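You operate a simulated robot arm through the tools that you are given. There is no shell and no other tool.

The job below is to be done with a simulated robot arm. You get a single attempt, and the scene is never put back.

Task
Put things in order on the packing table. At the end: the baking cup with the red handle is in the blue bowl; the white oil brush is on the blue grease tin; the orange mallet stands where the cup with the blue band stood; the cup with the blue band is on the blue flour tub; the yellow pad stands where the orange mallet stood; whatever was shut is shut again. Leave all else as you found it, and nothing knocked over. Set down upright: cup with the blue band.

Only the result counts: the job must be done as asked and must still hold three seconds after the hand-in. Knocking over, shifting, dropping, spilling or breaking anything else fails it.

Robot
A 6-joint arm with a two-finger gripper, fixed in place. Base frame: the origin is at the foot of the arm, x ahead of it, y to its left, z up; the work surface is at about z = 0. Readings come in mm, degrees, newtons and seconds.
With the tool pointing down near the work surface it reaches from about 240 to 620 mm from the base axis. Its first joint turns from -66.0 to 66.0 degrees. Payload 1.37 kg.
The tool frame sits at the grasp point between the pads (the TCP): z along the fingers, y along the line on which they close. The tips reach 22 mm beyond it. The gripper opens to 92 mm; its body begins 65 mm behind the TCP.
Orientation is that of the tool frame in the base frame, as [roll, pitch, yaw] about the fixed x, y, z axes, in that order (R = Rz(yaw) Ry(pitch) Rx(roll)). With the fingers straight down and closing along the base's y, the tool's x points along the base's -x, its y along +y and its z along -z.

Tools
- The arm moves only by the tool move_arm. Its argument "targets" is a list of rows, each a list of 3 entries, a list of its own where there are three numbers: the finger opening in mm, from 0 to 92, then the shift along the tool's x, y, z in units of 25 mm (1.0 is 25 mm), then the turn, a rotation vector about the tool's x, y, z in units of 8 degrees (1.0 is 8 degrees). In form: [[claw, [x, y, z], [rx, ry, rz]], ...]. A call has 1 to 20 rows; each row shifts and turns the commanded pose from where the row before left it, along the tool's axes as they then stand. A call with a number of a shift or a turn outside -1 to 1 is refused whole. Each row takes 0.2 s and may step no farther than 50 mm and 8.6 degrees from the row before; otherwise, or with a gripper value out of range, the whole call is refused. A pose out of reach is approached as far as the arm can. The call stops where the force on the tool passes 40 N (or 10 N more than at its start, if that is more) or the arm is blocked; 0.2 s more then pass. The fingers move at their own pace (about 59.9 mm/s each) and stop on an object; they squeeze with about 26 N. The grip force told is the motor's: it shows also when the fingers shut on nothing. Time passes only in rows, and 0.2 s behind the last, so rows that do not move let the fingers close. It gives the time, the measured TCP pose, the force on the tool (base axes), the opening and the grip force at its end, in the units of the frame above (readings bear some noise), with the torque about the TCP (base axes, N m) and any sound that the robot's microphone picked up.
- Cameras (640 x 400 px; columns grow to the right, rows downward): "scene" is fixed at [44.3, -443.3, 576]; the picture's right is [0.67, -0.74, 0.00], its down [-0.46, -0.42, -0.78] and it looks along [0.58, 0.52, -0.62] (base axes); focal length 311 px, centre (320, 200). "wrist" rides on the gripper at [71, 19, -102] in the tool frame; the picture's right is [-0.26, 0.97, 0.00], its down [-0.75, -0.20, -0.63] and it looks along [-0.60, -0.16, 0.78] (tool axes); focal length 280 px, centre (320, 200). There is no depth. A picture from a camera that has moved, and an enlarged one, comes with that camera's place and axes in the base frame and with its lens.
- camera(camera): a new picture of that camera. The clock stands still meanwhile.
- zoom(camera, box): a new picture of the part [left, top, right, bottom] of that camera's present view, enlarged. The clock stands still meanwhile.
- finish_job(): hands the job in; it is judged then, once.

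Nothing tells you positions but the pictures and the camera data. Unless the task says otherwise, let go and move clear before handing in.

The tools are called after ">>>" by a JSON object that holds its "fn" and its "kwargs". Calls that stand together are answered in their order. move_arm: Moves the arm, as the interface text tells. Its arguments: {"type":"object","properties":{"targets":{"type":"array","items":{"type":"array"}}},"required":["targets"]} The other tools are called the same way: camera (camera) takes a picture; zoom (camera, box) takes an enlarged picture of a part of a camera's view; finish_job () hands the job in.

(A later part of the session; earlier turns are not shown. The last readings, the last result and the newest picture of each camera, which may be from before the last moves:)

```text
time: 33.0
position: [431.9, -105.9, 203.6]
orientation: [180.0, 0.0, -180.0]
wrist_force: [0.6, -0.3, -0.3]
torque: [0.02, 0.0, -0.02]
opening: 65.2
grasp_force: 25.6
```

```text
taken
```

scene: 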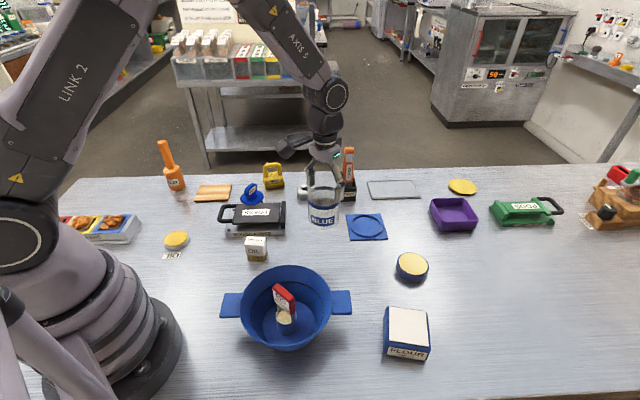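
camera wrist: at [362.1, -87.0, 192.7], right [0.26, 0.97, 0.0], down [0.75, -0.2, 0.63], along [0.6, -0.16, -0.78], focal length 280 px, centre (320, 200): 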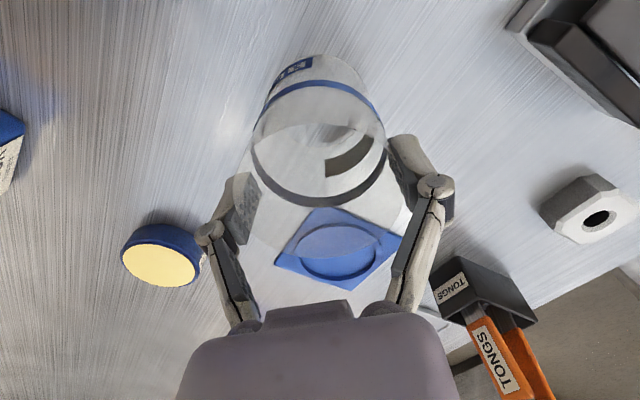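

The cup is lifted cleanly. I'll carry it above the flour tub.

>>> {"fn": "move_arm", "kwargs": {"targets": [[55, [0.2, -0.6, 0], [0, 0, 0]], [55, [0.2, -0.9, 0], [0, 0, 0]], [55, [0.2, -0.95, 0], [0, 0, 0]], [55, [0.2, -0.95, 0], [0, 0, 0]], [55, [0.2, -0.95, 0], [0, 0, 0]], [55, [0.2, -0.95, 0], [0, 0, 0]], [55, [0.2, -0.95, 0], [0, 0, 0]], [55, [0.2, -0.95, 0], [0, 0, 0]], [55, [0.2, -0.95, 0], [0, 0, 0]], [55, [0.2, -0.95, 0], [0, 0, 0]], [55, [0.2, -0.97, 0], [0, 0, 0]], [55, [0, 0, 0], [0, 0, 0]]]}}

>>> {"fn": "camera", "kwargs": {"camera": "wrist"}}

>>> {"fn": "camera", "kwargs": {"camera": "scene"}}

```text
time: 35.6
position: [378.6, -359.7, 204.3]
orientation: [-180.0, 0.0, 180.0]
wrist_force: [-0.8, -0.1, 0.0]
torque: [-0.01, -0.01, 0.02]
opening: 65.2
grasp_force: 26.7
```

```text
taken
camera wrist: at [307.1, -340.8, 306.9], right [0.26, 0.97, 0.0], down [0.75, -0.2, 0.62], along [0.6, -0.16, -0.78], focal length 280 px, centre (320, 200)
```

wrist: 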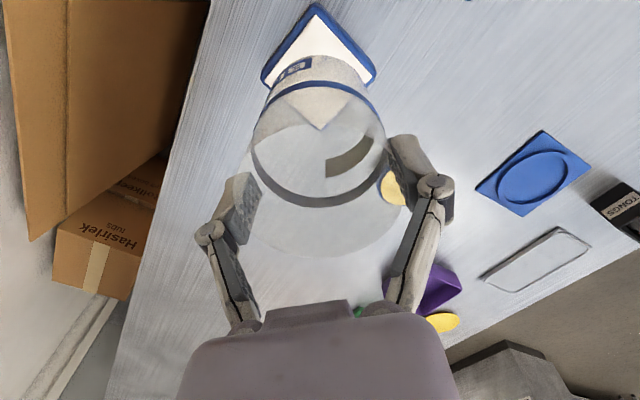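

```text
taken
```

scene: 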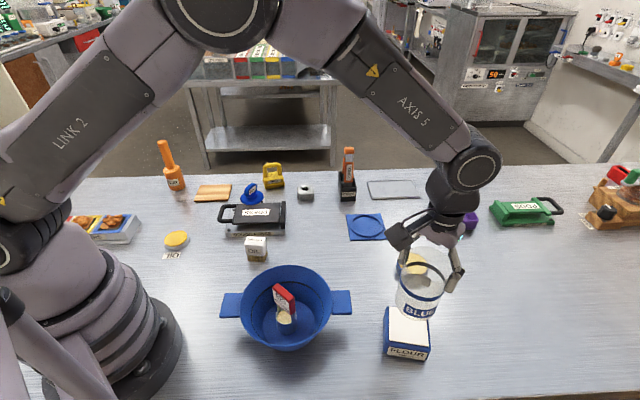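

The tub's centre is about (375.5,-360), so I'll shift 3 mm and descend slowly toward its top.

>>> {"fn": "move_arm", "kwargs": {"targets": [[55, [0.12, 0, 0.4], [0, 0, 0]], [55, [0, 0, 0.7], [0, 0, 0]], [55, [0, 0, 0.7], [0, 0, 0]], [55, [0, 0, 0.5], [0, 0, 0]], [55, [0, 0, 0], [0, 0, 0]]]}}

>>> {"fn": "zoom", "kwargs": {"camera": "scene", "box": [350, 230, 490, 370]}}

>>> {"fn": "camera", "kwargs": {"camera": "wrist"}}

```text
time: 36.8
position: [374.5, -357.5, 145.0]
orientation: [180.0, 0.1, -180.0]
wrist_force: [-1.0, -0.4, -0.3]
torque: [-0.03, 0.03, 0.01]
opening: 65.1
grasp_force: 26.5
```

```text
2.86 times, centred on (420, 300) of scene
camera zoom: at [44.3, -443.3, 576.0], right [0.67, -0.74, 0.0], down [-0.46, -0.42, -0.78], along [0.58, 0.52, -0.62], focal length 889 px, centre (34, -86)
```

zoom: 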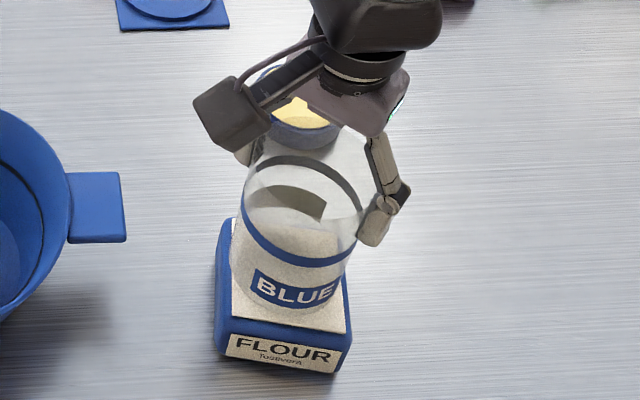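

```text
taken
camera wrist: at [303.6, -339.0, 248.0], right [0.26, 0.97, 0.0], down [0.75, -0.2, 0.62], along [0.6, -0.16, -0.78], focal length 280 px, centre (320, 200)
```

wrist: 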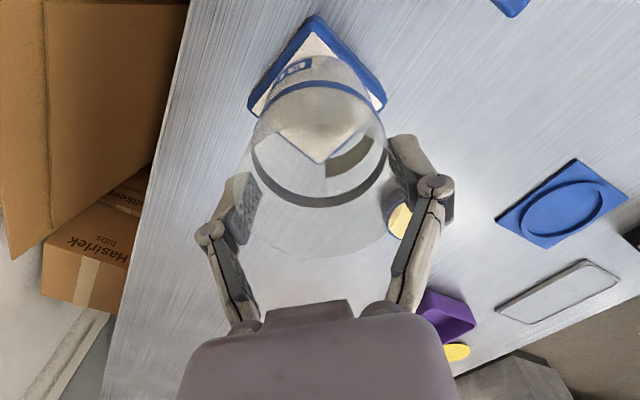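

>>> {"fn": "move_arm", "kwargs": {"targets": [[55, [-0.06, -0.1, 0.12], [0, 0, 0]], [55, [0, 0, 0.12], [0, 0, 0]], [55, [0, 0, 0], [0, 0, 0]]]}}

>>> {"fn": "zoom", "kwargs": {"camera": "scene", "box": [380, 280, 450, 370]}}

```text
time: 37.6
position: [377.0, -360.8, 140.1]
orientation: [-180.0, 0.0, -180.0]
wrist_force: [0.6, 0.1, 0.1]
torque: [-0.01, 0.02, 0.0]
opening: 65.3
grasp_force: 25.8
```

```text
4.44 times, centred on (415, 325) of scene
camera zoom: at [44.3, -443.3, 576.0], right [0.67, -0.74, 0.0], down [-0.46, -0.42, -0.78], along [0.58, 0.52, -0.62], focal length 1383 px, centre (-102, -356)
```

zoom: 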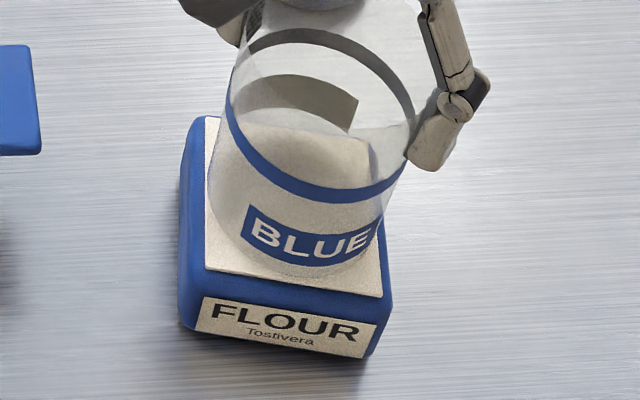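

>>> {"fn": "move_arm", "kwargs": {"targets": [[55, [0, 0, 0.06], [0, 0, 0]], [55, [0, 0, 0.06], [0, 0, 0]], [55, [0, 0, 0], [0, 0, 0]]]}}

>>> {"fn": "move_arm", "kwargs": {"targets": [[55, [0, 0, 0.06], [0, 0, 0]], [55, [0, 0, 0], [0, 0, 0]]]}}

```text
time: 38.4
position: [374.3, -361.2, 137.2]
orientation: [-180.0, 0.0, -180.0]
wrist_force: [0.0, -0.9, 0.7]
torque: [0.0, 0.0, 0.0]
opening: 65.3
grasp_force: 25.8
```

```text
time: 39.0
position: [376.9, -361.2, 137.5]
orientation: [-179.8, 0.1, 180.0]
wrist_force: [-3.8, 1.3, 15.9]
torque: [0.09, 0.33, -0.05]
opening: 65.1
grasp_force: 25.7
```

The cup is on the tub (16 N contact). I'll ease the pressure slightly, open, and rise straight up.

>>> {"fn": "move_arm", "kwargs": {"targets": [[55, [0, 0, -0.03], [0, 0, 0]], [70, [0, 0, 0], [0, 0, 0]], [80, [0, 0, 0], [0, 0, 0]], [92, [0, 0, 0], [0, 0, 0]], [92, [0, 0, 0], [0, 0, 0]], [92, [0, 0, -0.5], [0, 0, 0]], [92, [0, 0, -0.8], [0, 0, 0]], [92, [0, 0, -0.8], [0, 0, 0]], [92, [0, 0, -0.8], [0, 0, 0]], [92, [0, 0, 0], [0, 0, 0]]]}}

>>> {"fn": "zoom", "kwargs": {"camera": "scene", "box": [350, 230, 490, 370]}}

>>> {"fn": "camera", "kwargs": {"camera": "wrist"}}

```text
time: 41.2
position: [376.1, -361.1, 209.5]
orientation: [-180.0, 0.1, -180.0]
wrist_force: [0.0, 0.3, -0.4]
torque: [0.01, -0.03, -0.02]
opening: 91.9
grasp_force: 0.0
```

```text
2.86 times, centred on (420, 300) of scene
camera zoom: at [44.3, -443.3, 576.0], right [0.67, -0.74, 0.0], down [-0.46, -0.42, -0.78], along [0.58, 0.52, -0.62], focal length 889 px, centre (34, -86)
```

zoom: 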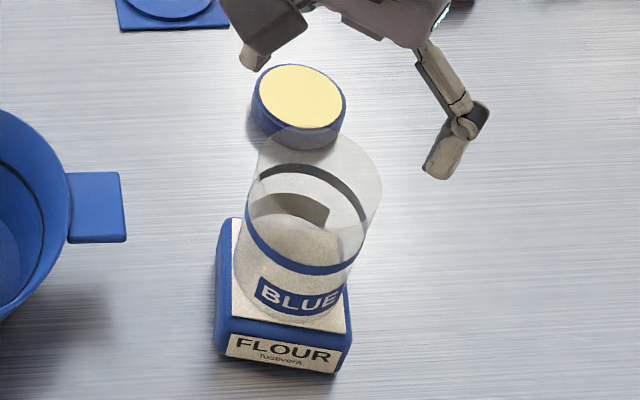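

```text
taken
camera wrist: at [305.9, -342.0, 312.2], right [0.26, 0.97, 0.0], down [0.75, -0.2, 0.63], along [0.6, -0.16, -0.78], focal length 280 px, centre (320, 200)
```

wrist: 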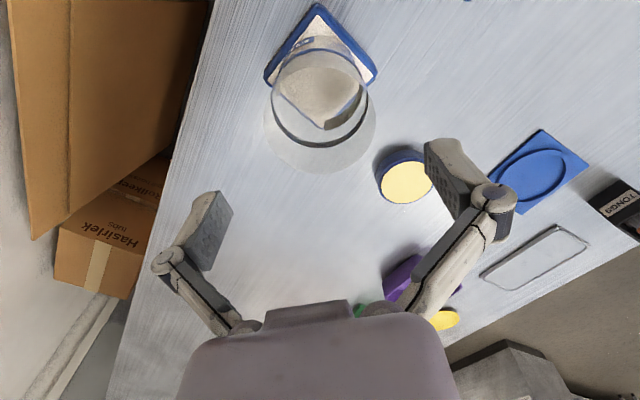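

The blue-banded cup stands upright and centred on the flour tub. Next is the brush, so I'll move the camera over it.

>>> {"fn": "move_arm", "kwargs": {"targets": [[92, [0, 0, -1], [0, 0, 0]], [92, [0.283, 0.963, 0], [0, 0, 0]], [92, [0.283, 0.963, 0], [0, 0, 0]], [92, [0.283, 0.963, 0], [0, 0, 0]], [92, [0.283, 0.963, 0], [0, 0, 0]], [92, [0.283, 0.963, 0], [0, 0, 0]], [92, [0.283, 0.963, 0], [0, 0, 0]], [92, [0.283, 0.963, 0], [0, 0, 0]], [92, [0.283, 0.963, 0], [0, 0, 0]], [92, [0.283, 0.963, 0], [0, 0, 0]], [92, [0.283, 0.963, 0], [0, 0, 0]], [92, [0.283, 0.963, 0], [0, 0, 0]], [92, [0.283, 0.963, 0], [0, 0, 0]], [92, [0.283, 0.963, 0], [0, 0, 0]], [92, [0.283, 0.963, 0], [0, 0, 0]], [92, [0.283, 0.963, 0], [0, 0, 0]], [92, [0, 0, 0], [0, 0, 0]]]}}

>>> {"fn": "camera", "kwargs": {"camera": "wrist"}}

>>> {"fn": "zoom", "kwargs": {"camera": "wrist", "box": [260, 20, 460, 180]}}

```text
time: 44.8
position: [270.7, -1.5, 235.1]
orientation: [-180.0, 0.0, -179.9]
wrist_force: [0.8, -0.3, -0.7]
torque: [0.01, 0.0, -0.03]
opening: 91.9
grasp_force: 0.0
```

```text
taken
camera wrist: at [199.8, 18.6, 337.5], right [0.26, 0.96, 0.0], down [0.75, -0.2, 0.63], along [0.6, -0.16, -0.78], focal length 280 px, centre (320, 200)
```

wrist: 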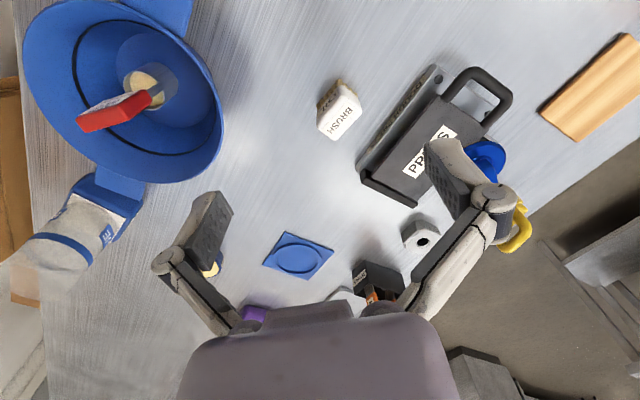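

```text
2.50 times, centred on (360, 100) of wrist
camera zoom: at [199.8, 18.6, 337.5], right [0.26, 0.96, 0.0], down [0.75, -0.2, 0.63], along [0.6, -0.16, -0.78], focal length 701 px, centre (220, 450)
```

zoom: 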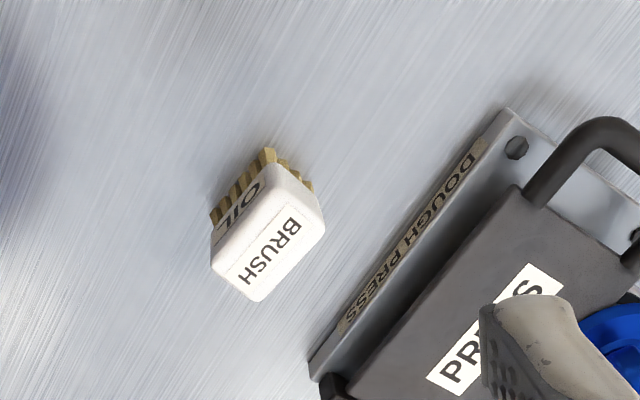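

The brush is near (317,8), about 44×27 mm, rotated about 33°, with the press close on its far side. I'll grip it by its short ends, so I'll rotate, move above it and descend partway.

>>> {"fn": "move_arm", "kwargs": {"targets": [[92, [-0.935, 0.192, 0], [0, 0, 0]], [92, [-0.935, 0.192, 0], [0, 0, 0]], [92, [0, 0, 0], [0, 0, -0.832]], [92, [0, 0, 0], [0, 0, -0.832]], [92, [0, 0, 0], [0, 0, -0.832]], [92, [0, 0, 0], [0, 0, -0.832]], [92, [0, 0, 0], [0, 0, -0.832]], [80, [0, 0, 0.95], [0, 0, 0]], [70, [0, 0, 0.95], [0, 0, 0]], [70, [0, 0, 0.95], [0, 0, 0]], [70, [0, 0, 0.95], [0, 0, 0]], [70, [0, 0, 0], [0, 0, 0]]]}}

>>> {"fn": "camera", "kwargs": {"camera": "wrist"}}

>>> {"fn": "zoom", "kwargs": {"camera": "scene", "box": [200, 160, 320, 280]}}

```text
time: 47.4
position: [317.1, 10.0, 139.2]
orientation: [180.0, -0.1, -146.7]
wrist_force: [0.6, 0.1, 0.0]
torque: [0.02, 0.01, -0.03]
opening: 70.0
grasp_force: 0.1
```

```text
taken
camera wrist: at [246.8, -12.6, 243.0], right [-0.31, 0.95, 0.0], down [0.74, 0.24, 0.63], along [0.59, 0.19, -0.78], focal length 280 px, centre (320, 200)
```

wrist: 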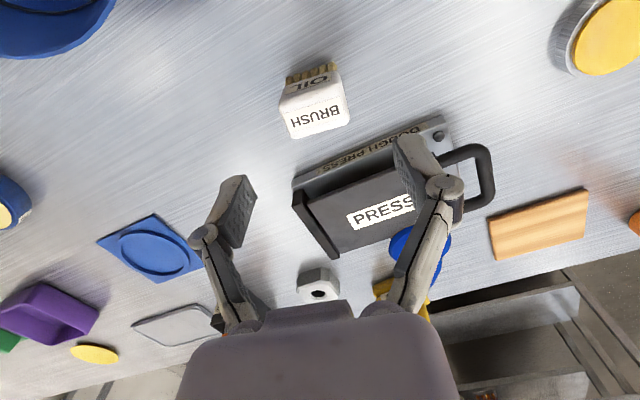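

```text
3.33 times, centred on (260, 220) of scene
camera zoom: at [44.3, -443.3, 576.0], right [0.67, -0.74, 0.0], down [-0.46, -0.42, -0.78], along [0.58, 0.52, -0.62], focal length 1038 px, centre (520, 133)
```

zoom: 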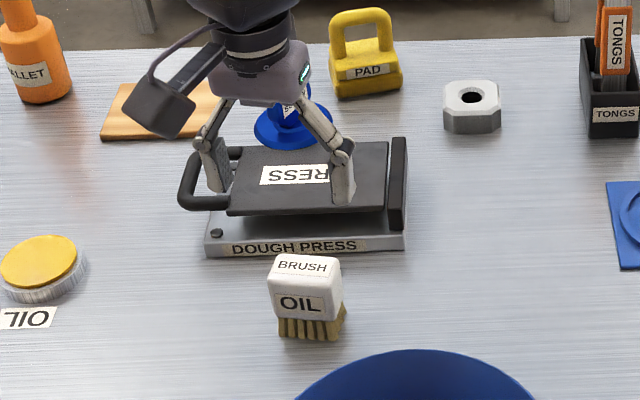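

The brush lines up with the fingers, so I'll correct by 3 mm and descend to grip the white block.

>>> {"fn": "move_arm", "kwargs": {"targets": [[70, [-0.07, -0.105, 0], [0, 0, -0.15]], [70, [0, 0, 0.9], [0, 0, 0]], [70, [0, 0, 0.9], [0, 0, 0]], [70, [0, 0, 0.9], [0, 0, 0]], [70, [0, 0, 0.7], [0, 0, 0]], [70, [0, 0, 0.5], [0, 0, 0]], [70, [0, 0, 0], [0, 0, 0]]]}}

>>> {"fn": "camera", "kwargs": {"camera": "wrist"}}

>>> {"fn": "zoom", "kwargs": {"camera": "scene", "box": [210, 190, 310, 280]}}

```text
time: 49.0
position: [318.8, 9.2, 42.0]
orientation: [-179.9, 0.0, -145.4]
wrist_force: [0.1, 0.0, 0.3]
torque: [0.01, 0.01, -0.03]
opening: 69.9
grasp_force: 0.0
```

```text
taken
camera wrist: at [250.0, -15.9, 144.1], right [-0.33, 0.94, 0.0], down [0.74, 0.26, 0.63], along [0.59, 0.21, -0.78], focal length 280 px, centre (320, 200)
```

wrist: 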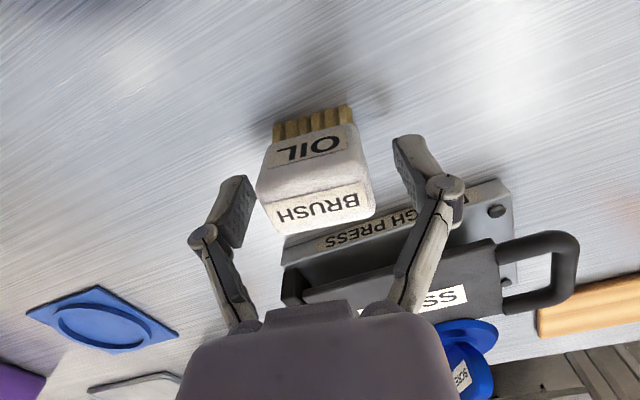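

```text
4.44 times, centred on (260, 235) of scene
camera zoom: at [44.3, -443.3, 576.0], right [0.67, -0.74, 0.0], down [-0.46, -0.42, -0.78], along [0.58, 0.52, -0.62], focal length 1383 px, centre (587, 44)
```

zoom: 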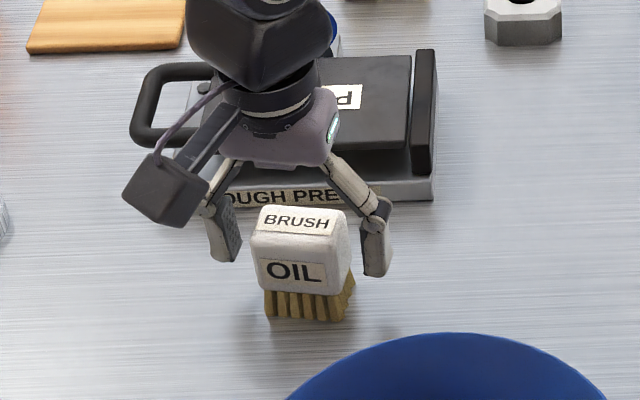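

>>> {"fn": "move_arm", "kwargs": {"targets": [[60, [0, 0, 0.06], [0, 0, 0]], [50, [0, 0, 0], [0, 0, 0]], [40, [0, 0, 0], [0, 0, 0]], [34, [0, 0, 0], [0, 0, 0]], [34, [0, 0, 0], [0, 0, 0]]]}}

>>> {"fn": "camera", "kwargs": {"camera": "wrist"}}

```text
time: 50.2
position: [320.7, 8.4, 40.2]
orientation: [-179.9, -0.1, -145.6]
wrist_force: [0.9, -0.5, 5.1]
torque: [0.0, 0.04, 0.02]
opening: 45.4
grasp_force: 26.0
```

```text
taken
camera wrist: at [250.2, -16.1, 143.0], right [-0.33, 0.94, 0.0], down [0.74, 0.26, 0.63], along [0.59, 0.21, -0.78], focal length 280 px, centre (320, 200)
```

wrist: 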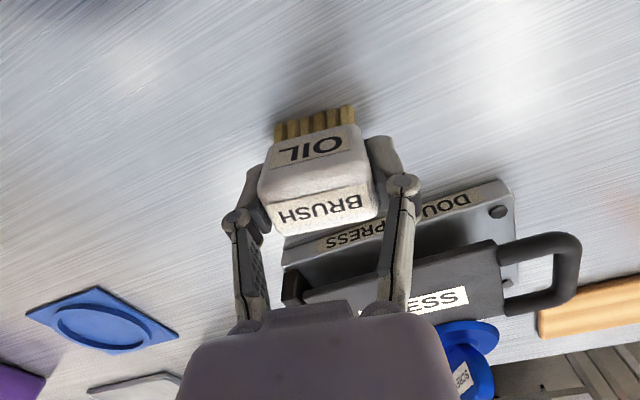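

The brush is gripped. I'll lift it and rotate the tool toward the grease tin's direction.

>>> {"fn": "move_arm", "kwargs": {"targets": [[34, [0, 0, -0.4], [0, 0, 0]], [34, [0, 0, -0.9], [0, 0, 0]], [34, [0, 0, -0.95], [0, 0, 0]], [34, [0, 0, -0.95], [0, 0, 0]], [34, [0, 0, -0.95], [0, 0, 0]], [34, [0, 0, -0.95], [0, 0, 0]], [34, [0, 0, -0.95], [0, 0, 0]], [34, [0, 0, -0.5], [0, 0, 0]], [34, [0, 0, 0], [0, 0, 0.977]], [34, [0, 0, 0], [0, 0, 0.977]], [34, [0, 0, 0], [0, 0, 0.977]], [34, [0, 0, 0], [0, 0, 0.977]], [34, [0, 0, 0], [0, 0, 0.977]], [34, [0, 0, 0], [0, 0, 0.977]], [34, [0, 0, 0], [0, 0, 0.977]], [34, [0, 0, 0], [0, 0, 0.977]], [34, [0, 0, 0], [0, 0, 0]]]}}

>>> {"fn": "camera", "kwargs": {"camera": "wrist"}}

>>> {"fn": "camera", "kwargs": {"camera": "scene"}}

```text
time: 53.8
position: [319.5, 9.0, 205.1]
orientation: [180.0, 0.0, 151.8]
wrist_force: [-0.2, 1.2, -1.4]
torque: [0.0, -0.02, 0.01]
opening: 45.3
grasp_force: 25.9
```

```text
taken
camera wrist: at [265.6, 59.0, 306.9], right [0.69, 0.73, 0.0], down [0.57, -0.54, 0.63], along [0.45, -0.43, -0.78], focal length 280 px, centre (320, 200)
```

wrist: 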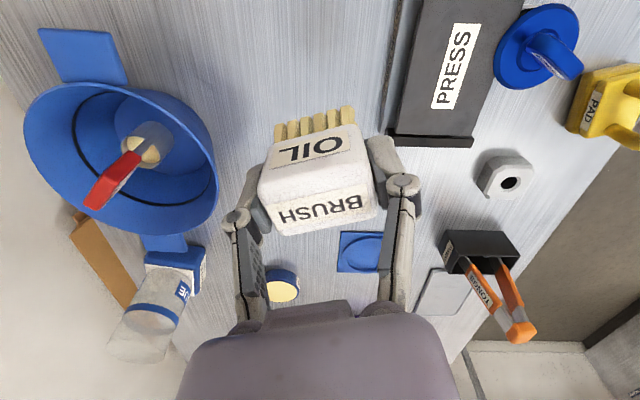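

```text
taken
```

scene: 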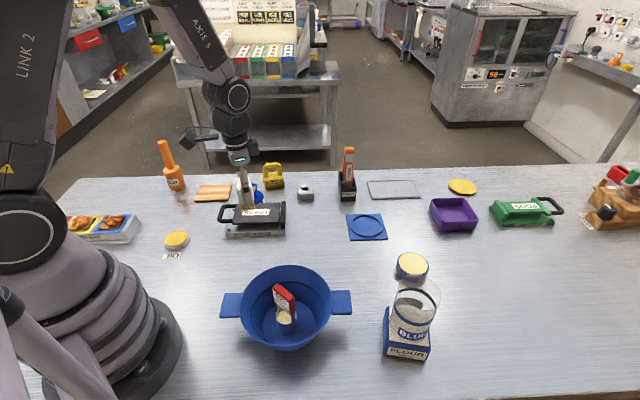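

>>> {"fn": "move_arm", "kwargs": {"targets": [[34, [-0.6, -0.4, 0], [0, 0, 0]], [34, [-0.945, -0.604, 0], [0, 0, 0]], [34, [-0.945, -0.604, 0], [0, 0, 0]], [34, [-0.945, -0.604, 0], [0, 0, 0]], [34, [-0.945, -0.604, 0], [0, 0, 0]], [34, [-0.945, -0.604, 0], [0, 0, 0]], [34, [-0.945, -0.604, 0], [0, 0, 0]], [34, [-0.945, -0.604, 0], [0, 0, 0]], [34, [-0.945, -0.604, 0], [0, 0, 0]], [34, [-0.945, -0.604, 0], [0, 0, 0]], [34, [-0.945, -0.604, 0], [0, 0, 0]], [34, [-0.345, -0.204, 0], [0, 0, 0]], [34, [0, 0, 0], [0, 0, 0]]]}}

>>> {"fn": "camera", "kwargs": {"camera": "wrist"}}

```text
time: 56.6
position: [469.3, -259.1, 205.0]
orientation: [-179.9, 0.0, 151.9]
wrist_force: [0.3, -0.1, -1.3]
torque: [0.0, -0.01, 0.0]
opening: 45.2
grasp_force: 25.9
```

```text
taken
camera wrist: at [417.1, -209.7, 307.1], right [0.69, 0.73, 0.0], down [0.57, -0.54, 0.62], along [0.46, -0.43, -0.78], focal length 280 px, centre (320, 200)
```

wrist: 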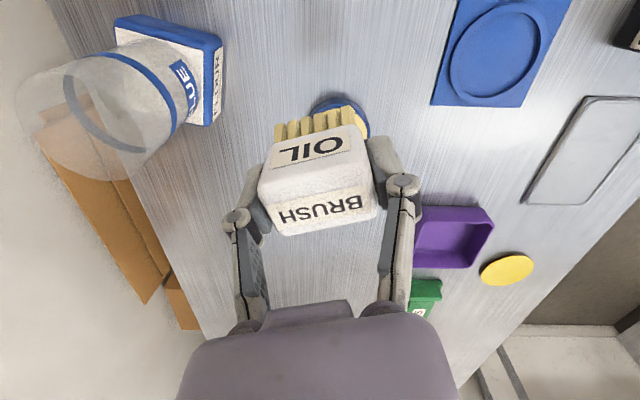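

The brush hides the tin from this angle. Earlier views put the tin's centre at about (530,-290). I'll move over it and check from the scene camera.

>>> {"fn": "move_arm", "kwargs": {"targets": [[34, [-0.9, 0.017, 0.5], [0, 0, 0]], [34, [-0.9, 0.017, 0.5], [0, 0, 0]], [34, [-0.92, 0.017, 0.5], [0, 0, 0]], [34, [0, 0, 0.5], [0, 0, 0]], [34, [0, 0, 0], [0, 0, 0]]]}}

>>> {"fn": "zoom", "kwargs": {"camera": "scene", "box": [360, 200, 480, 300]}}

>>> {"fn": "camera", "kwargs": {"camera": "wrist"}}

```text
time: 57.8
position: [530.8, -290.0, 153.6]
orientation: [179.9, 0.1, 152.0]
wrist_force: [0.2, 0.3, -0.1]
torque: [-0.02, -0.02, 0.03]
opening: 45.1
grasp_force: 25.8
```

```text
4.00 times, centred on (420, 250) of scene
camera zoom: at [44.3, -443.3, 576.0], right [0.67, -0.74, 0.0], down [-0.46, -0.42, -0.78], along [0.58, 0.52, -0.62], focal length 1245 px, centre (-80, 0)
```

zoom: 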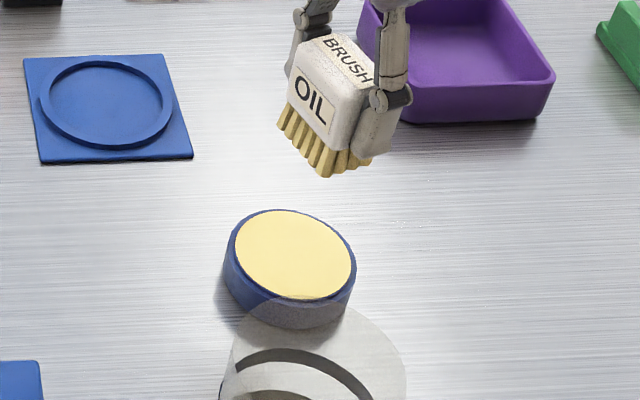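

```text
taken
camera wrist: at [477.4, -240.3, 256.3], right [0.69, 0.73, 0.0], down [0.57, -0.53, 0.62], along [0.46, -0.43, -0.78], focal length 280 px, centre (320, 200)
```

wrist: 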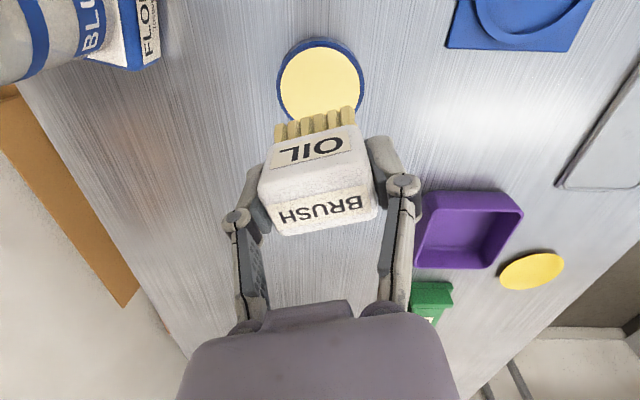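

The brush is directly above the tin centre, about (530,-289). I'll lower it toward the lid.

>>> {"fn": "move_arm", "kwargs": {"targets": [[34, [0, 0, 0.7], [0, 0, 0]], [34, [0, 0, 0.9], [0, 0, 0]], [34, [0, 0, 0.9], [0, 0, 0]], [34, [0, 0, 0.6], [0, 0, 0]], [34, [0, 0, 0], [0, 0, 0]]]}}

>>> {"fn": "zoom", "kwargs": {"camera": "scene", "box": [360, 200, 480, 300]}}

>>> {"fn": "camera", "kwargs": {"camera": "wrist"}}

```text
time: 59.0
position: [530.2, -290.0, 76.9]
orientation: [-179.9, 0.0, 151.9]
wrist_force: [-0.9, 0.4, -0.5]
torque: [0.0, -0.01, 0.01]
opening: 45.3
grasp_force: 26.2
```

```text
4.00 times, centred on (420, 250) of scene
camera zoom: at [44.3, -443.3, 576.0], right [0.67, -0.74, 0.0], down [-0.46, -0.42, -0.78], along [0.58, 0.52, -0.62], focal length 1245 px, centre (-80, 0)
```

zoom: 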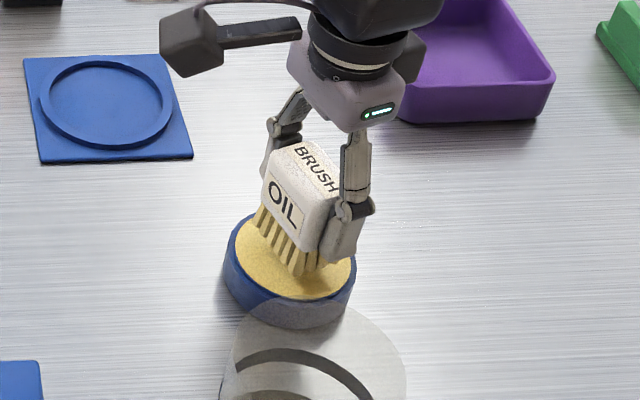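

```text
taken
camera wrist: at [476.6, -240.4, 179.8], right [0.69, 0.73, 0.0], down [0.57, -0.53, 0.63], along [0.46, -0.43, -0.78], focal length 280 px, centre (320, 200)
```

wrist: 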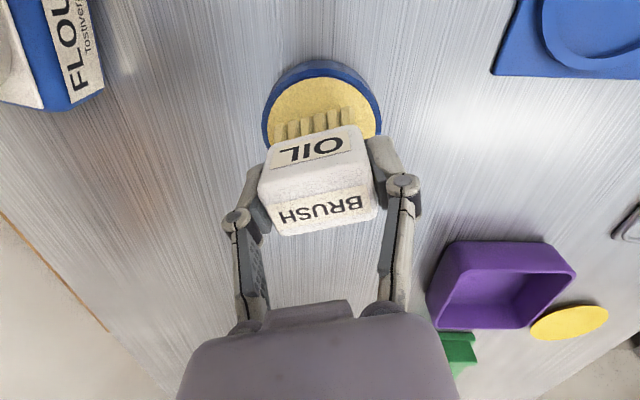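

>>> {"fn": "move_arm", "kwargs": {"targets": [[34, [0, 0, 0.16], [0, 0, 0]], [34, [0, 0, 0.12], [0, 0, 0]], [34, [0, 0, 0], [0, 0, 0]]]}}

>>> {"fn": "move_arm", "kwargs": {"targets": [[34, [0, 0, 0.06], [0, 0, 0]], [34, [0, 0, 0], [0, 0, 0]]]}}

```text
time: 59.8
position: [529.8, -289.3, 69.2]
orientation: [180.0, -0.1, 151.9]
wrist_force: [0.3, 0.1, -1.0]
torque: [-0.02, -0.01, 0.01]
opening: 45.2
grasp_force: 26.1
```

```text
time: 60.4
position: [529.6, -290.1, 68.3]
orientation: [-180.0, -0.1, 151.9]
wrist_force: [-0.2, -0.1, -0.4]
torque: [0.0, 0.03, 0.0]
opening: 45.1
grasp_force: 25.9
```

>>> {"fn": "move_arm", "kwargs": {"targets": [[34, [0, 0, 0.06], [0, 0, 0]], [34, [0, 0, 0], [0, 0, 0]]]}}

>>> {"fn": "move_arm", "kwargs": {"targets": [[34, [0, 0, 0.05], [0, 0, 0]], [34, [0, 0, 0], [0, 0, 0]]]}}

```text
time: 61.0
position: [530.2, -291.3, 67.2]
orientation: [-180.0, 0.0, 151.9]
wrist_force: [-0.5, 0.3, -1.0]
torque: [-0.01, 0.0, 0.0]
opening: 45.0
grasp_force: 26.7
```

```text
time: 61.6
position: [530.5, -290.9, 65.9]
orientation: [-179.9, 0.1, 151.9]
wrist_force: [-0.2, 0.4, -1.3]
torque: [-0.01, -0.01, 0.05]
opening: 45.1
grasp_force: 25.7
```

The brush isn't touching yet, so I'll continue lowering in small steps.

>>> {"fn": "move_arm", "kwargs": {"targets": [[34, [0, 0, 0.05], [0, 0, 0]], [34, [0, 0, 0], [0, 0, 0]]]}}

>>> {"fn": "zoom", "kwargs": {"camera": "scene", "box": [380, 220, 460, 300]}}

```text
time: 62.2
position: [531.2, -290.5, 64.0]
orientation: [-180.0, -0.1, 151.9]
wrist_force: [-0.9, 1.8, 3.9]
torque: [0.04, 0.07, -0.01]
opening: 45.6
grasp_force: 26.6
```

```text
5.00 times, centred on (420, 260) of scene
camera zoom: at [44.3, -443.3, 576.1], right [0.67, -0.74, 0.0], down [-0.46, -0.42, -0.78], along [0.58, 0.52, -0.62], focal length 1556 px, centre (-180, -100)
```

zoom: 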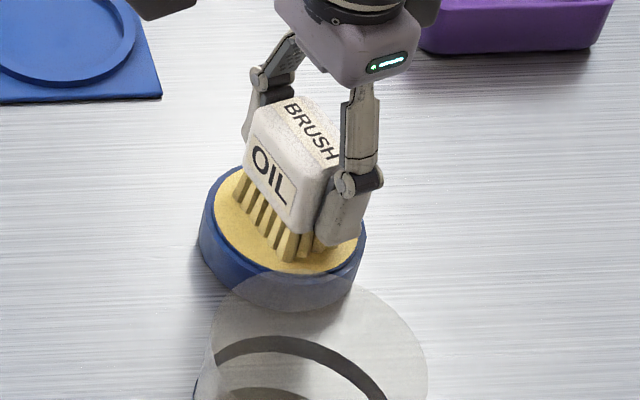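

The bristles touch the lid. I'll release and rise.

>>> {"fn": "move_arm", "kwargs": {"targets": [[34, [0, 0, 0.015], [0, 0, 0]], [50, [0, 0, 0], [0, 0, 0]], [60, [0, 0, 0], [0, 0, 0]], [66, [0, 0, 0], [0, 0, 0]], [66, [0, 0, 0], [0, 0, 0]], [66, [0, 0, -0.5], [0, 0, 0]], [66, [0, 0, -0.8], [0, 0, 0]], [66, [0, 0, -0.8], [0, 0, 0]], [66, [0, 0, -0.8], [0, 0, 0]], [66, [0, 0, -0.8], [0, 0, 0]], [66, [0, 0, -0.8], [0, 0, 0]], [66, [0, 0, 0], [0, 0, 0]]]}}

>>> {"fn": "zoom", "kwargs": {"camera": "scene", "box": [360, 200, 480, 300]}}

>>> {"fn": "camera", "kwargs": {"camera": "wrist"}}

```text
time: 64.8
position: [530.4, -290.1, 176.3]
orientation: [-179.9, 0.0, 151.8]
wrist_force: [0.7, 0.1, 0.2]
torque: [-0.05, 0.0, 0.0]
opening: 65.9
grasp_force: 0.1
```

```text
4.00 times, centred on (420, 250) of scene
camera zoom: at [44.3, -443.3, 576.0], right [0.67, -0.74, 0.0], down [-0.46, -0.42, -0.78], along [0.58, 0.52, -0.62], focal length 1245 px, centre (-80, 0)
```

zoom: 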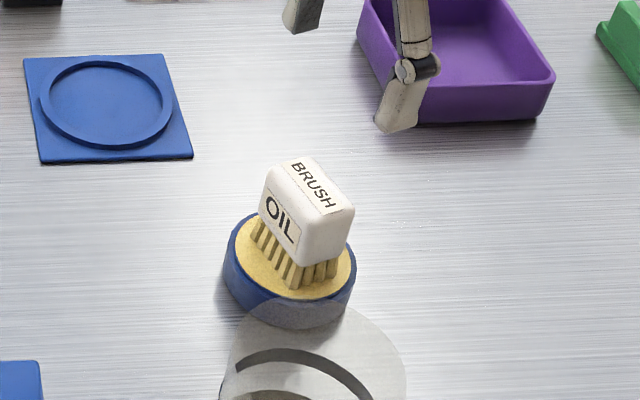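

```text
taken
camera wrist: at [478.0, -239.6, 278.5], right [0.69, 0.73, 0.0], down [0.57, -0.53, 0.63], along [0.46, -0.43, -0.78], focal length 280 px, centre (320, 200)
```

wrist: 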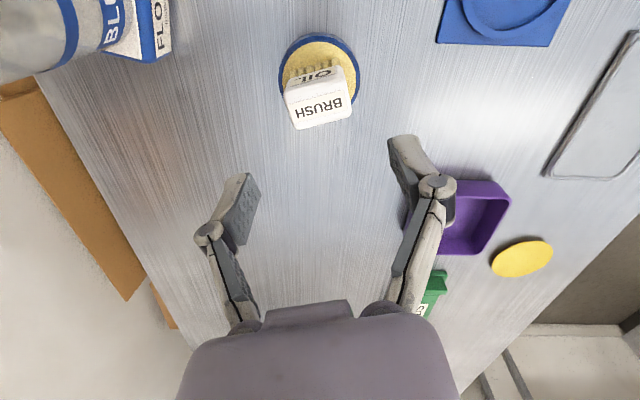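

The brush stands on the grease tin. Now I'll go for the mallet, retracting first, then rotating and swinging over to the left side.

>>> {"fn": "move_arm", "kwargs": {"targets": [[92, [0.5, 0, -0.5], [0, 0, 0]], [92, [1, 0, -0.5], [0, 0, 0]], [92, [1, 0, -0.5], [0, 0, 0]], [92, [1, 0, -0.5], [0, 0, 0]], [92, [1, 0, -0.5], [0, 0, 0]], [92, [1, 0, -0.5], [0, 0, 0]], [92, [1, 0, -0.5], [0, 0, 0]], [92, [1, 0, -0.5], [0, 0, 0]], [92, [0.5, 0, 0], [0, 0, 0]], [92, [0, 0, 0], [0, 0, -1]], [92, [0, 0, 0], [0, 0, -1]], [92, [0, 0, 0], [0, 0, -1]], [92, [0, 0, 0], [0, 0, -1]], [92, [0, 0, 0], [0, 0, -1]], [92, [0, 0, 0], [0, 0, -1]], [92, [0, 0, 0], [0, 0, -1]], [92, [0, 0, 0], [0, 0, -1]], [92, [0, 0, 0], [0, 0, -1]], [92, [0, 0, 0], [0, 0, -1]]]}}

>>> {"fn": "move_arm", "kwargs": {"targets": [[92, [-0.5, 0.5, 0], [0, 0, 0]], [92, [-0.964, 0.977, 0], [0, 0, 0]], [92, [-0.964, 0.977, 0], [0, 0, 0]], [92, [-0.964, 0.977, 0], [0, 0, 0]], [92, [-0.964, 0.977, 0], [0, 0, 0]], [92, [-0.964, 0.977, 0], [0, 0, 0]], [92, [-0.964, 0.977, 0], [0, 0, 0]], [92, [-0.964, 0.977, 0], [0, 0, 0]], [92, [-0.964, 0.977, 0], [0, 0, 0]], [92, [-0.964, 0.977, 0], [0, 0, 0]], [92, [-0.964, 0.977, 0], [0, 0, 0]], [92, [-0.964, 0.977, 0], [0, 0, 0]], [92, [-0.964, 0.977, 0], [0, 0, 0]], [92, [-0.964, 0.977, 0], [0, 0, 0]], [92, [-0.964, 0.977, 0], [0, 0, 0]], [92, [-0.964, 0.977, 0], [0, 0, 0]], [92, [-0.5, 0.5, 0], [0, 0, 0]], [92, [0, 0, 0], [0, 0, 0]]]}}

>>> {"fn": "camera", "kwargs": {"camera": "wrist"}}

>>> {"fn": "camera", "kwargs": {"camera": "scene"}}

```text
time: 68.8
position: [354.1, -196.1, 276.4]
orientation: [180.0, -0.1, -127.9]
wrist_force: [0.0, 0.5, -0.3]
torque: [0.02, 0.0, 0.02]
opening: 91.8
grasp_force: 0.0
```

```text
time: 72.6
position: [285.7, 348.1, 276.7]
orientation: [180.0, 0.0, -128.0]
wrist_force: [-0.3, -0.9, -0.1]
torque: [0.01, -0.01, -0.01]
opening: 92.0
grasp_force: 0.1
```

```text
taken
camera wrist: at [226.4, 303.7, 380.2], right [-0.6, 0.8, 0.0], down [0.63, 0.47, 0.62], along [0.5, 0.37, -0.78], focal length 280 px, centre (320, 200)
```

wrist: 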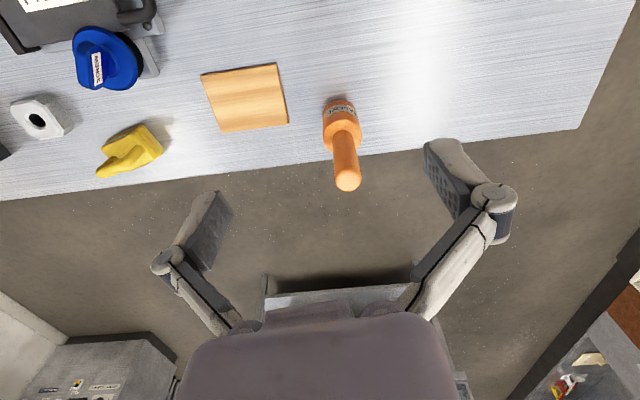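

```text
taken
```

scene: 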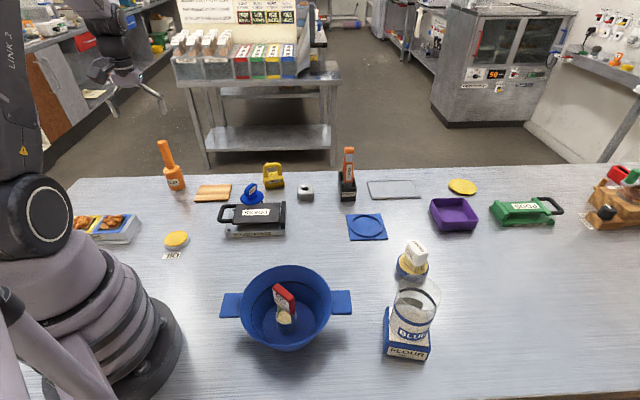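

>>> {"fn": "zoom", "kwargs": {"camera": "wrist", "box": [280, 80, 400, 200]}}

>>> {"fn": "zoom", "kwargs": {"camera": "scene", "box": [130, 130, 210, 210]}}

>>> {"fn": "zoom", "kwargs": {"camera": "wrist", "box": [70, 90, 230, 200]}}

```text
3.33 times, centred on (340, 140) of wrist
camera zoom: at [226.4, 303.7, 380.2], right [-0.6, 0.8, 0.0], down [0.63, 0.47, 0.62], along [0.5, 0.37, -0.78], focal length 935 px, centre (253, 400)
```

zoom: 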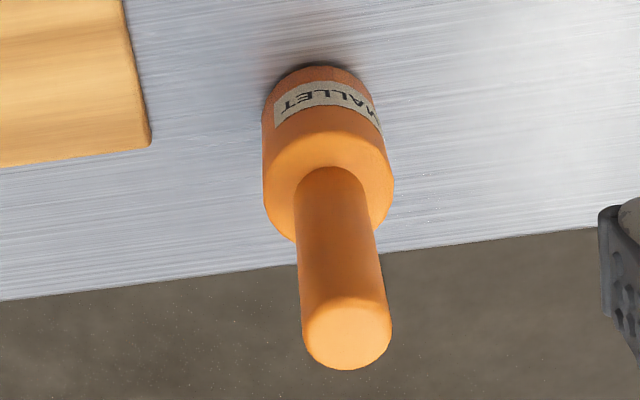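

```text
5.00 times, centred on (170, 170) of scene
camera zoom: at [44.3, -443.3, 576.0], right [0.67, -0.74, 0.0], down [-0.46, -0.42, -0.78], along [0.58, 0.52, -0.62], focal length 1556 px, centre (1070, 350)
```

zoom: 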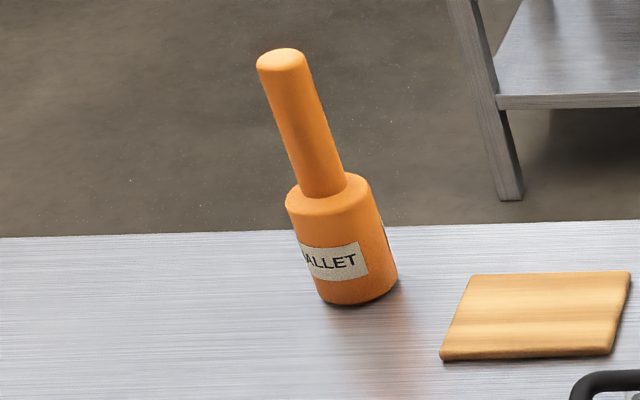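

```text
3.64 times, centred on (150, 145) of wrist
camera zoom: at [226.4, 303.7, 380.2], right [-0.6, 0.8, 0.0], down [0.63, 0.47, 0.62], along [0.5, 0.37, -0.78], focal length 1020 px, centre (938, 400)
```

zoom: 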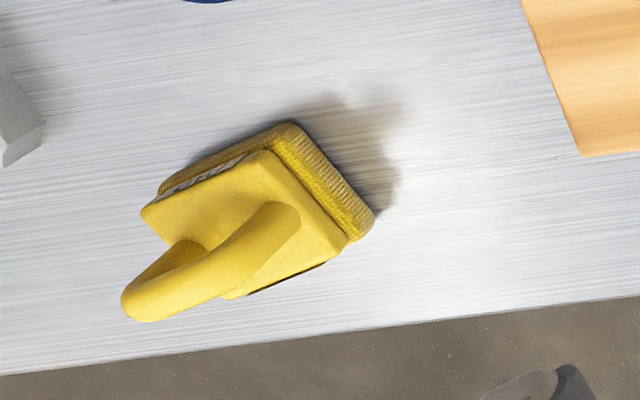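

The mallet's centre is about (332,420), with the handle 25 mm thick and topping out near z=158. I'll move above it.

>>> {"fn": "move_arm", "kwargs": {"targets": [[92, [-0.85, 0.076, 0], [0, 0, 0]], [92, [-0.85, 0.076, 0], [0, 0, 0]], [80, [-0.85, 0.076, 0.5], [0, 0, 0]], [70, [-0.85, 0.076, 0.5], [0, 0, 0]], [60, [0, 0, 0.8], [0, 0, 0]], [60, [0, 0, 0.6], [0, 0, 0]], [60, [0, 0, 0], [0, 0, 0]]]}}

>>> {"fn": "camera", "kwargs": {"camera": "wrist"}}

>>> {"fn": "zoom", "kwargs": {"camera": "scene", "box": [110, 90, 230, 210]}}

```text
time: 74.2
position: [330.7, 418.7, 215.4]
orientation: [-179.9, 0.0, -128.1]
wrist_force: [-0.3, -0.1, 0.6]
torque: [0.01, 0.0, 0.05]
opening: 60.0
grasp_force: 0.1
```

```text
taken
camera wrist: at [271.9, 374.4, 318.4], right [-0.6, 0.8, 0.0], down [0.63, 0.47, 0.62], along [0.5, 0.37, -0.78], focal length 280 px, centre (320, 200)
```

wrist: 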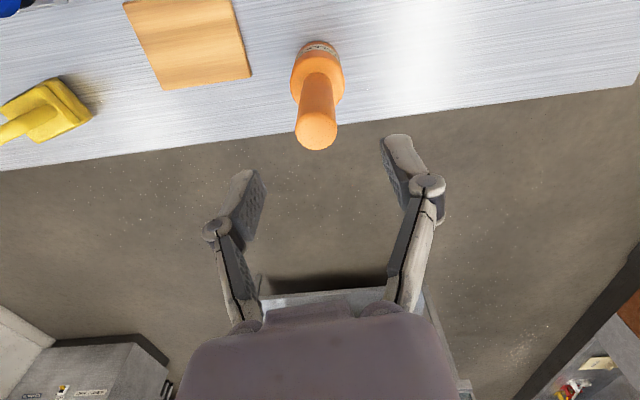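

```text
3.33 times, centred on (170, 150) of scene
camera zoom: at [44.3, -443.3, 576.0], right [0.67, -0.74, 0.0], down [-0.46, -0.42, -0.78], along [0.58, 0.52, -0.62], focal length 1038 px, centre (820, 367)
```

zoom: 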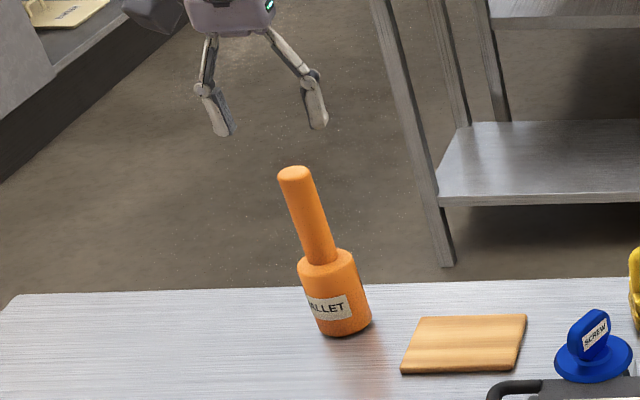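

The alignment is good. I'll make a small correction, then descend so the pads take the upper handle.

>>> {"fn": "move_arm", "kwargs": {"targets": [[60, [0.04, -0.095, 0.5], [0, 0, 0]], [60, [0, 0, 0.8], [0, 0, 0]], [60, [0, 0, 0.8], [0, 0, 0]], [60, [0, 0, 0.7], [0, 0, 0]], [60, [0, 0, 0.5], [0, 0, 0]], [60, [0, 0, 0], [0, 0, 0]]]}}

>>> {"fn": "camera", "kwargs": {"camera": "wrist"}}

>>> {"fn": "zoom", "kwargs": {"camera": "scene", "box": [110, 90, 230, 210]}}

```text
time: 75.6
position: [332.3, 417.3, 134.2]
orientation: [-180.0, 0.0, -128.1]
wrist_force: [0.0, -0.2, 0.6]
torque: [0.03, -0.01, -0.03]
opening: 60.0
grasp_force: 0.0
```

```text
taken
camera wrist: at [273.5, 373.9, 237.3], right [-0.6, 0.8, 0.0], down [0.63, 0.47, 0.63], along [0.5, 0.37, -0.78], focal length 280 px, centre (320, 200)
```

wrist: 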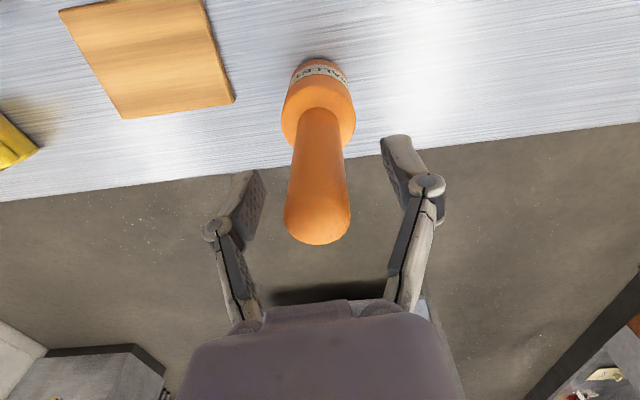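

```text
3.33 times, centred on (170, 150) of scene
camera zoom: at [44.3, -443.3, 576.0], right [0.67, -0.74, 0.0], down [-0.46, -0.42, -0.78], along [0.58, 0.52, -0.62], focal length 1038 px, centre (820, 367)
```

zoom: 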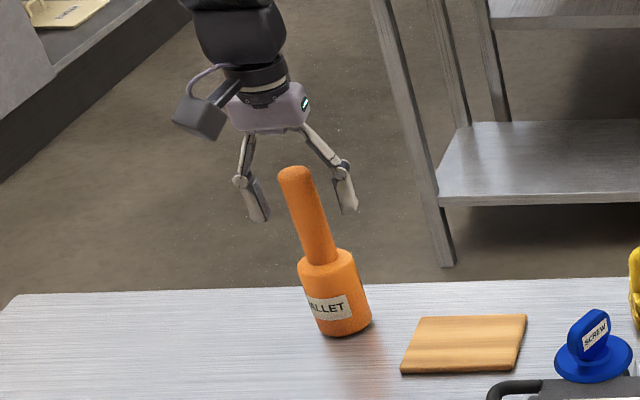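

>>> {"fn": "move_arm", "kwargs": {"targets": [[60, [0.1, -0.02, 0], [0, 0, 0]], [45, [0, 0, 0], [0, 0, 0]], [30, [0, 0, 0], [0, 0, 0]], [15, [0, 0, 0], [0, 0, 0]], [15, [0, 0, 0], [0, 0, 0]], [15, [0, 0, 0], [0, 0, 0]]]}}

>>> {"fn": "camera", "kwargs": {"camera": "wrist"}}

>>> {"fn": "zoom", "kwargs": {"camera": "scene", "box": [110, 90, 230, 210]}}

```text
time: 77.0
position: [330.0, 415.9, 135.2]
orientation: [-180.0, 0.0, -128.1]
wrist_force: [0.7, 0.0, 1.1]
torque: [0.03, -0.02, 0.0]
opening: 25.1
grasp_force: 26.1
```

```text
taken
camera wrist: at [272.6, 371.4, 237.3], right [-0.6, 0.8, 0.0], down [0.63, 0.47, 0.63], along [0.5, 0.37, -0.78], focal length 280 px, centre (320, 200)
```

wrist: 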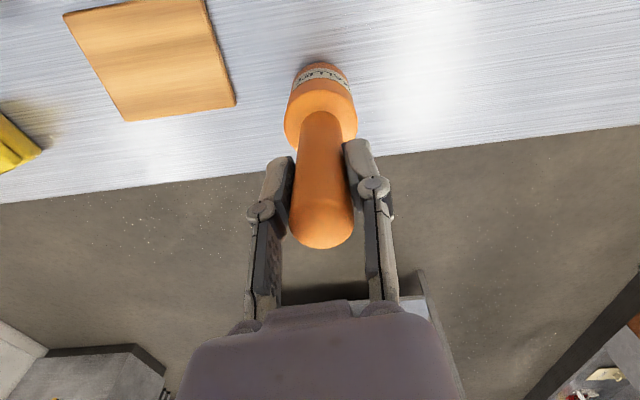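

```text
3.33 times, centred on (170, 150) of scene
camera zoom: at [44.3, -443.3, 576.0], right [0.67, -0.74, 0.0], down [-0.46, -0.42, -0.78], along [0.58, 0.52, -0.62], focal length 1038 px, centre (820, 367)
```

zoom: 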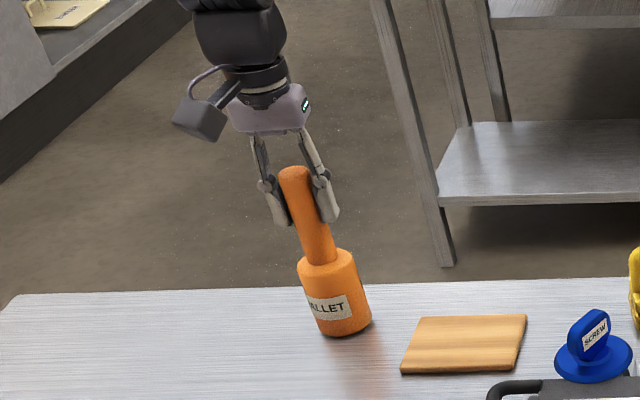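

The mallet is gripped (25.1 mm), and its place is recorded as about (331,417). I'll lift straight up, then retract and rotate.

>>> {"fn": "move_arm", "kwargs": {"targets": [[15, [0, 0, -0.3], [0, 0, 0]], [15, [0, 0, -0.7], [0, 0, 0]], [15, [0, 0, -0.9], [0, 0, 0]], [15, [0, 0, -0.9], [0, 0, 0]], [15, [0, 0, -0.4], [0, 0, 0]], [15, [0.4, 0, -0.4], [0, 0, 0]], [15, [0.8, 0, -0.5], [0, 0, 0]], [15, [0.8, 0, -0.5], [0, 0, 0]], [15, [0.8, 0, -0.4], [0, 0, 0]], [15, [0.8, 0, 0], [0, 0, 0]], [15, [0.4, 0, 0], [0, 0, 0]], [15, [0, 0, 0], [0, 0, 0.93]], [15, [0, 0, 0], [0, 0, 0.93]], [15, [0, 0, 0], [0, 0, 0.93]], [15, [0, 0, 0], [0, 0, 0.93]], [15, [0, 0, 0], [0, 0, 0.93]], [15, [0, 0, 0], [0, 0, 0.93]], [15, [0, 0, 0], [0, 0, 0.93]], [15, [0, 0, 0], [0, 0, 0]]]}}

>>> {"fn": "camera", "kwargs": {"camera": "wrist"}}

>>> {"fn": "camera", "kwargs": {"camera": "scene"}}

```text
time: 81.0
position: [268.7, 337.4, 259.4]
orientation: [-180.0, 0.1, 179.8]
wrist_force: [0.2, 0.8, -1.8]
torque: [0.01, -0.03, -0.01]
opening: 24.3
grasp_force: 25.7
```

```text
taken
camera wrist: at [198.2, 356.1, 361.5], right [0.27, 0.96, 0.0], down [0.75, -0.21, 0.63], along [0.6, -0.17, -0.78], focal length 280 px, centre (320, 200)
```

wrist: 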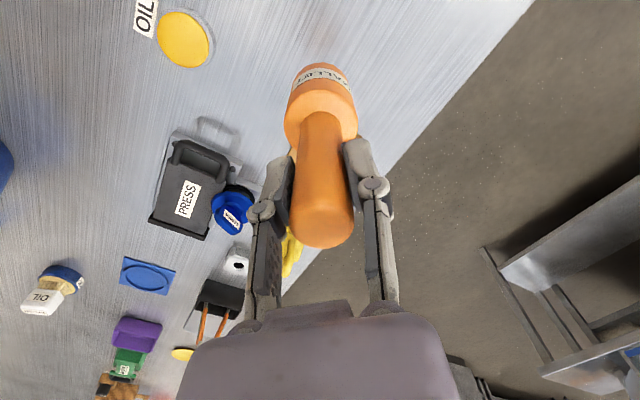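

```text
taken
```

scene: 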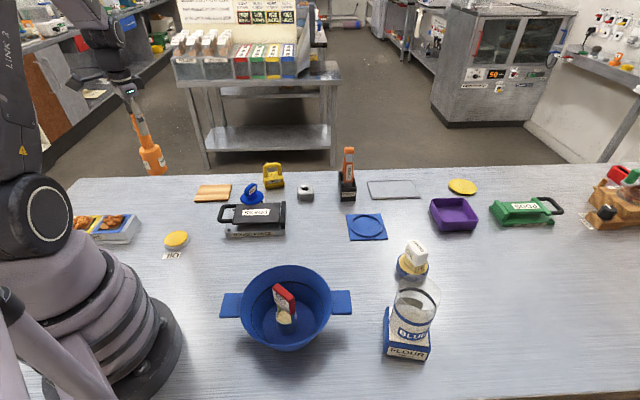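

>>> {"fn": "move_arm", "kwargs": {"targets": [[15, [-0.365, -0.5, 0], [0, 0, 0]], [15, [-0.365, -0.983, 0], [0, 0, 0]], [15, [-0.365, -0.983, 0], [0, 0, 0]], [15, [-0.365, -0.983, 0], [0, 0, 0]], [15, [-0.365, -0.983, 0], [0, 0, 0]], [15, [-0.365, -0.983, 0], [0, 0, 0]], [15, [-0.365, -0.983, 0], [0, 0, 0]], [15, [-0.365, -0.983, 0], [0, 0, 0]], [15, [-0.365, -0.983, 0], [0, 0, 0]], [15, [-0.365, -0.983, 0], [0, 0, 0]], [15, [-0.365, -0.983, 0], [0, 0, 0]], [15, [-0.365, -0.983, 0], [0, 0, 0]], [15, [-0.365, -0.983, 0], [0, 0, 0]], [15, [-0.365, -0.983, 0], [0, 0, 0]], [15, [-0.365, -0.983, 0], [0, 0, 0]], [15, [-0.365, -0.983, 0], [0, 0, 0]], [15, [-0.365, -0.983, 0], [0, 0, 0]], [15, [-0.365, -0.983, 0], [0, 0, 0]], [15, [0, -0.483, 0], [0, 0, 0]], [15, [0, 0, 0], [0, 0, 0]]]}}

>>> {"fn": "zoom", "kwargs": {"camera": "scene", "box": [260, 100, 420, 280]}}

>>> {"fn": "camera", "kwargs": {"camera": "wrist"}}

```text
time: 85.2
position: [430.5, -105.9, 257.6]
orientation: [-179.9, -0.1, 179.9]
wrist_force: [0.6, 0.1, -2.1]
torque: [0.0, -0.01, -0.01]
opening: 24.6
grasp_force: 25.7
```

```text
2.22 times, centred on (340, 190) of scene
camera zoom: at [44.3, -443.3, 576.0], right [0.67, -0.74, 0.0], down [-0.46, -0.42, -0.78], along [0.58, 0.52, -0.62], focal length 692 px, centre (276, 222)
```

zoom: 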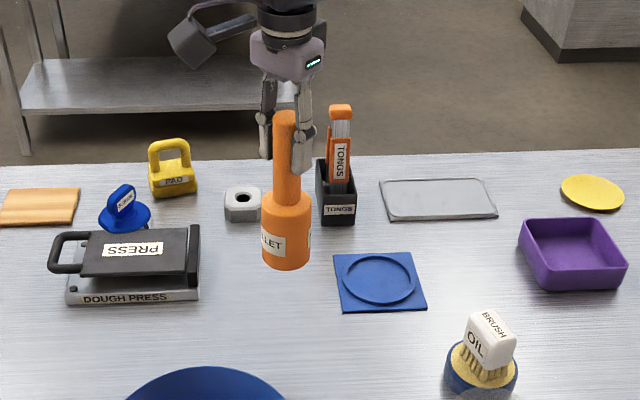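

```text
taken
camera wrist: at [360.8, -86.7, 360.3], right [0.26, 0.96, 0.0], down [0.75, -0.21, 0.63], along [0.6, -0.17, -0.78], focal length 280 px, centre (320, 200)
```

wrist: 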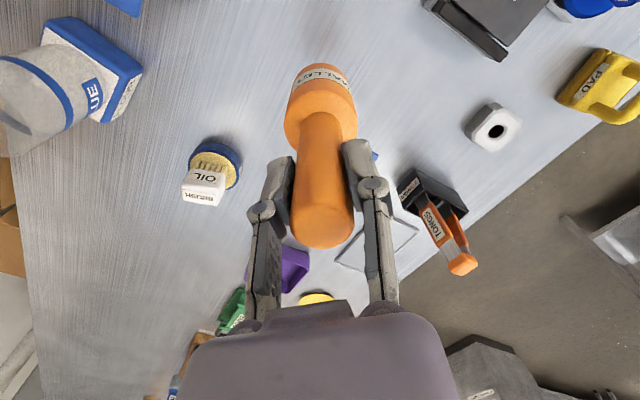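

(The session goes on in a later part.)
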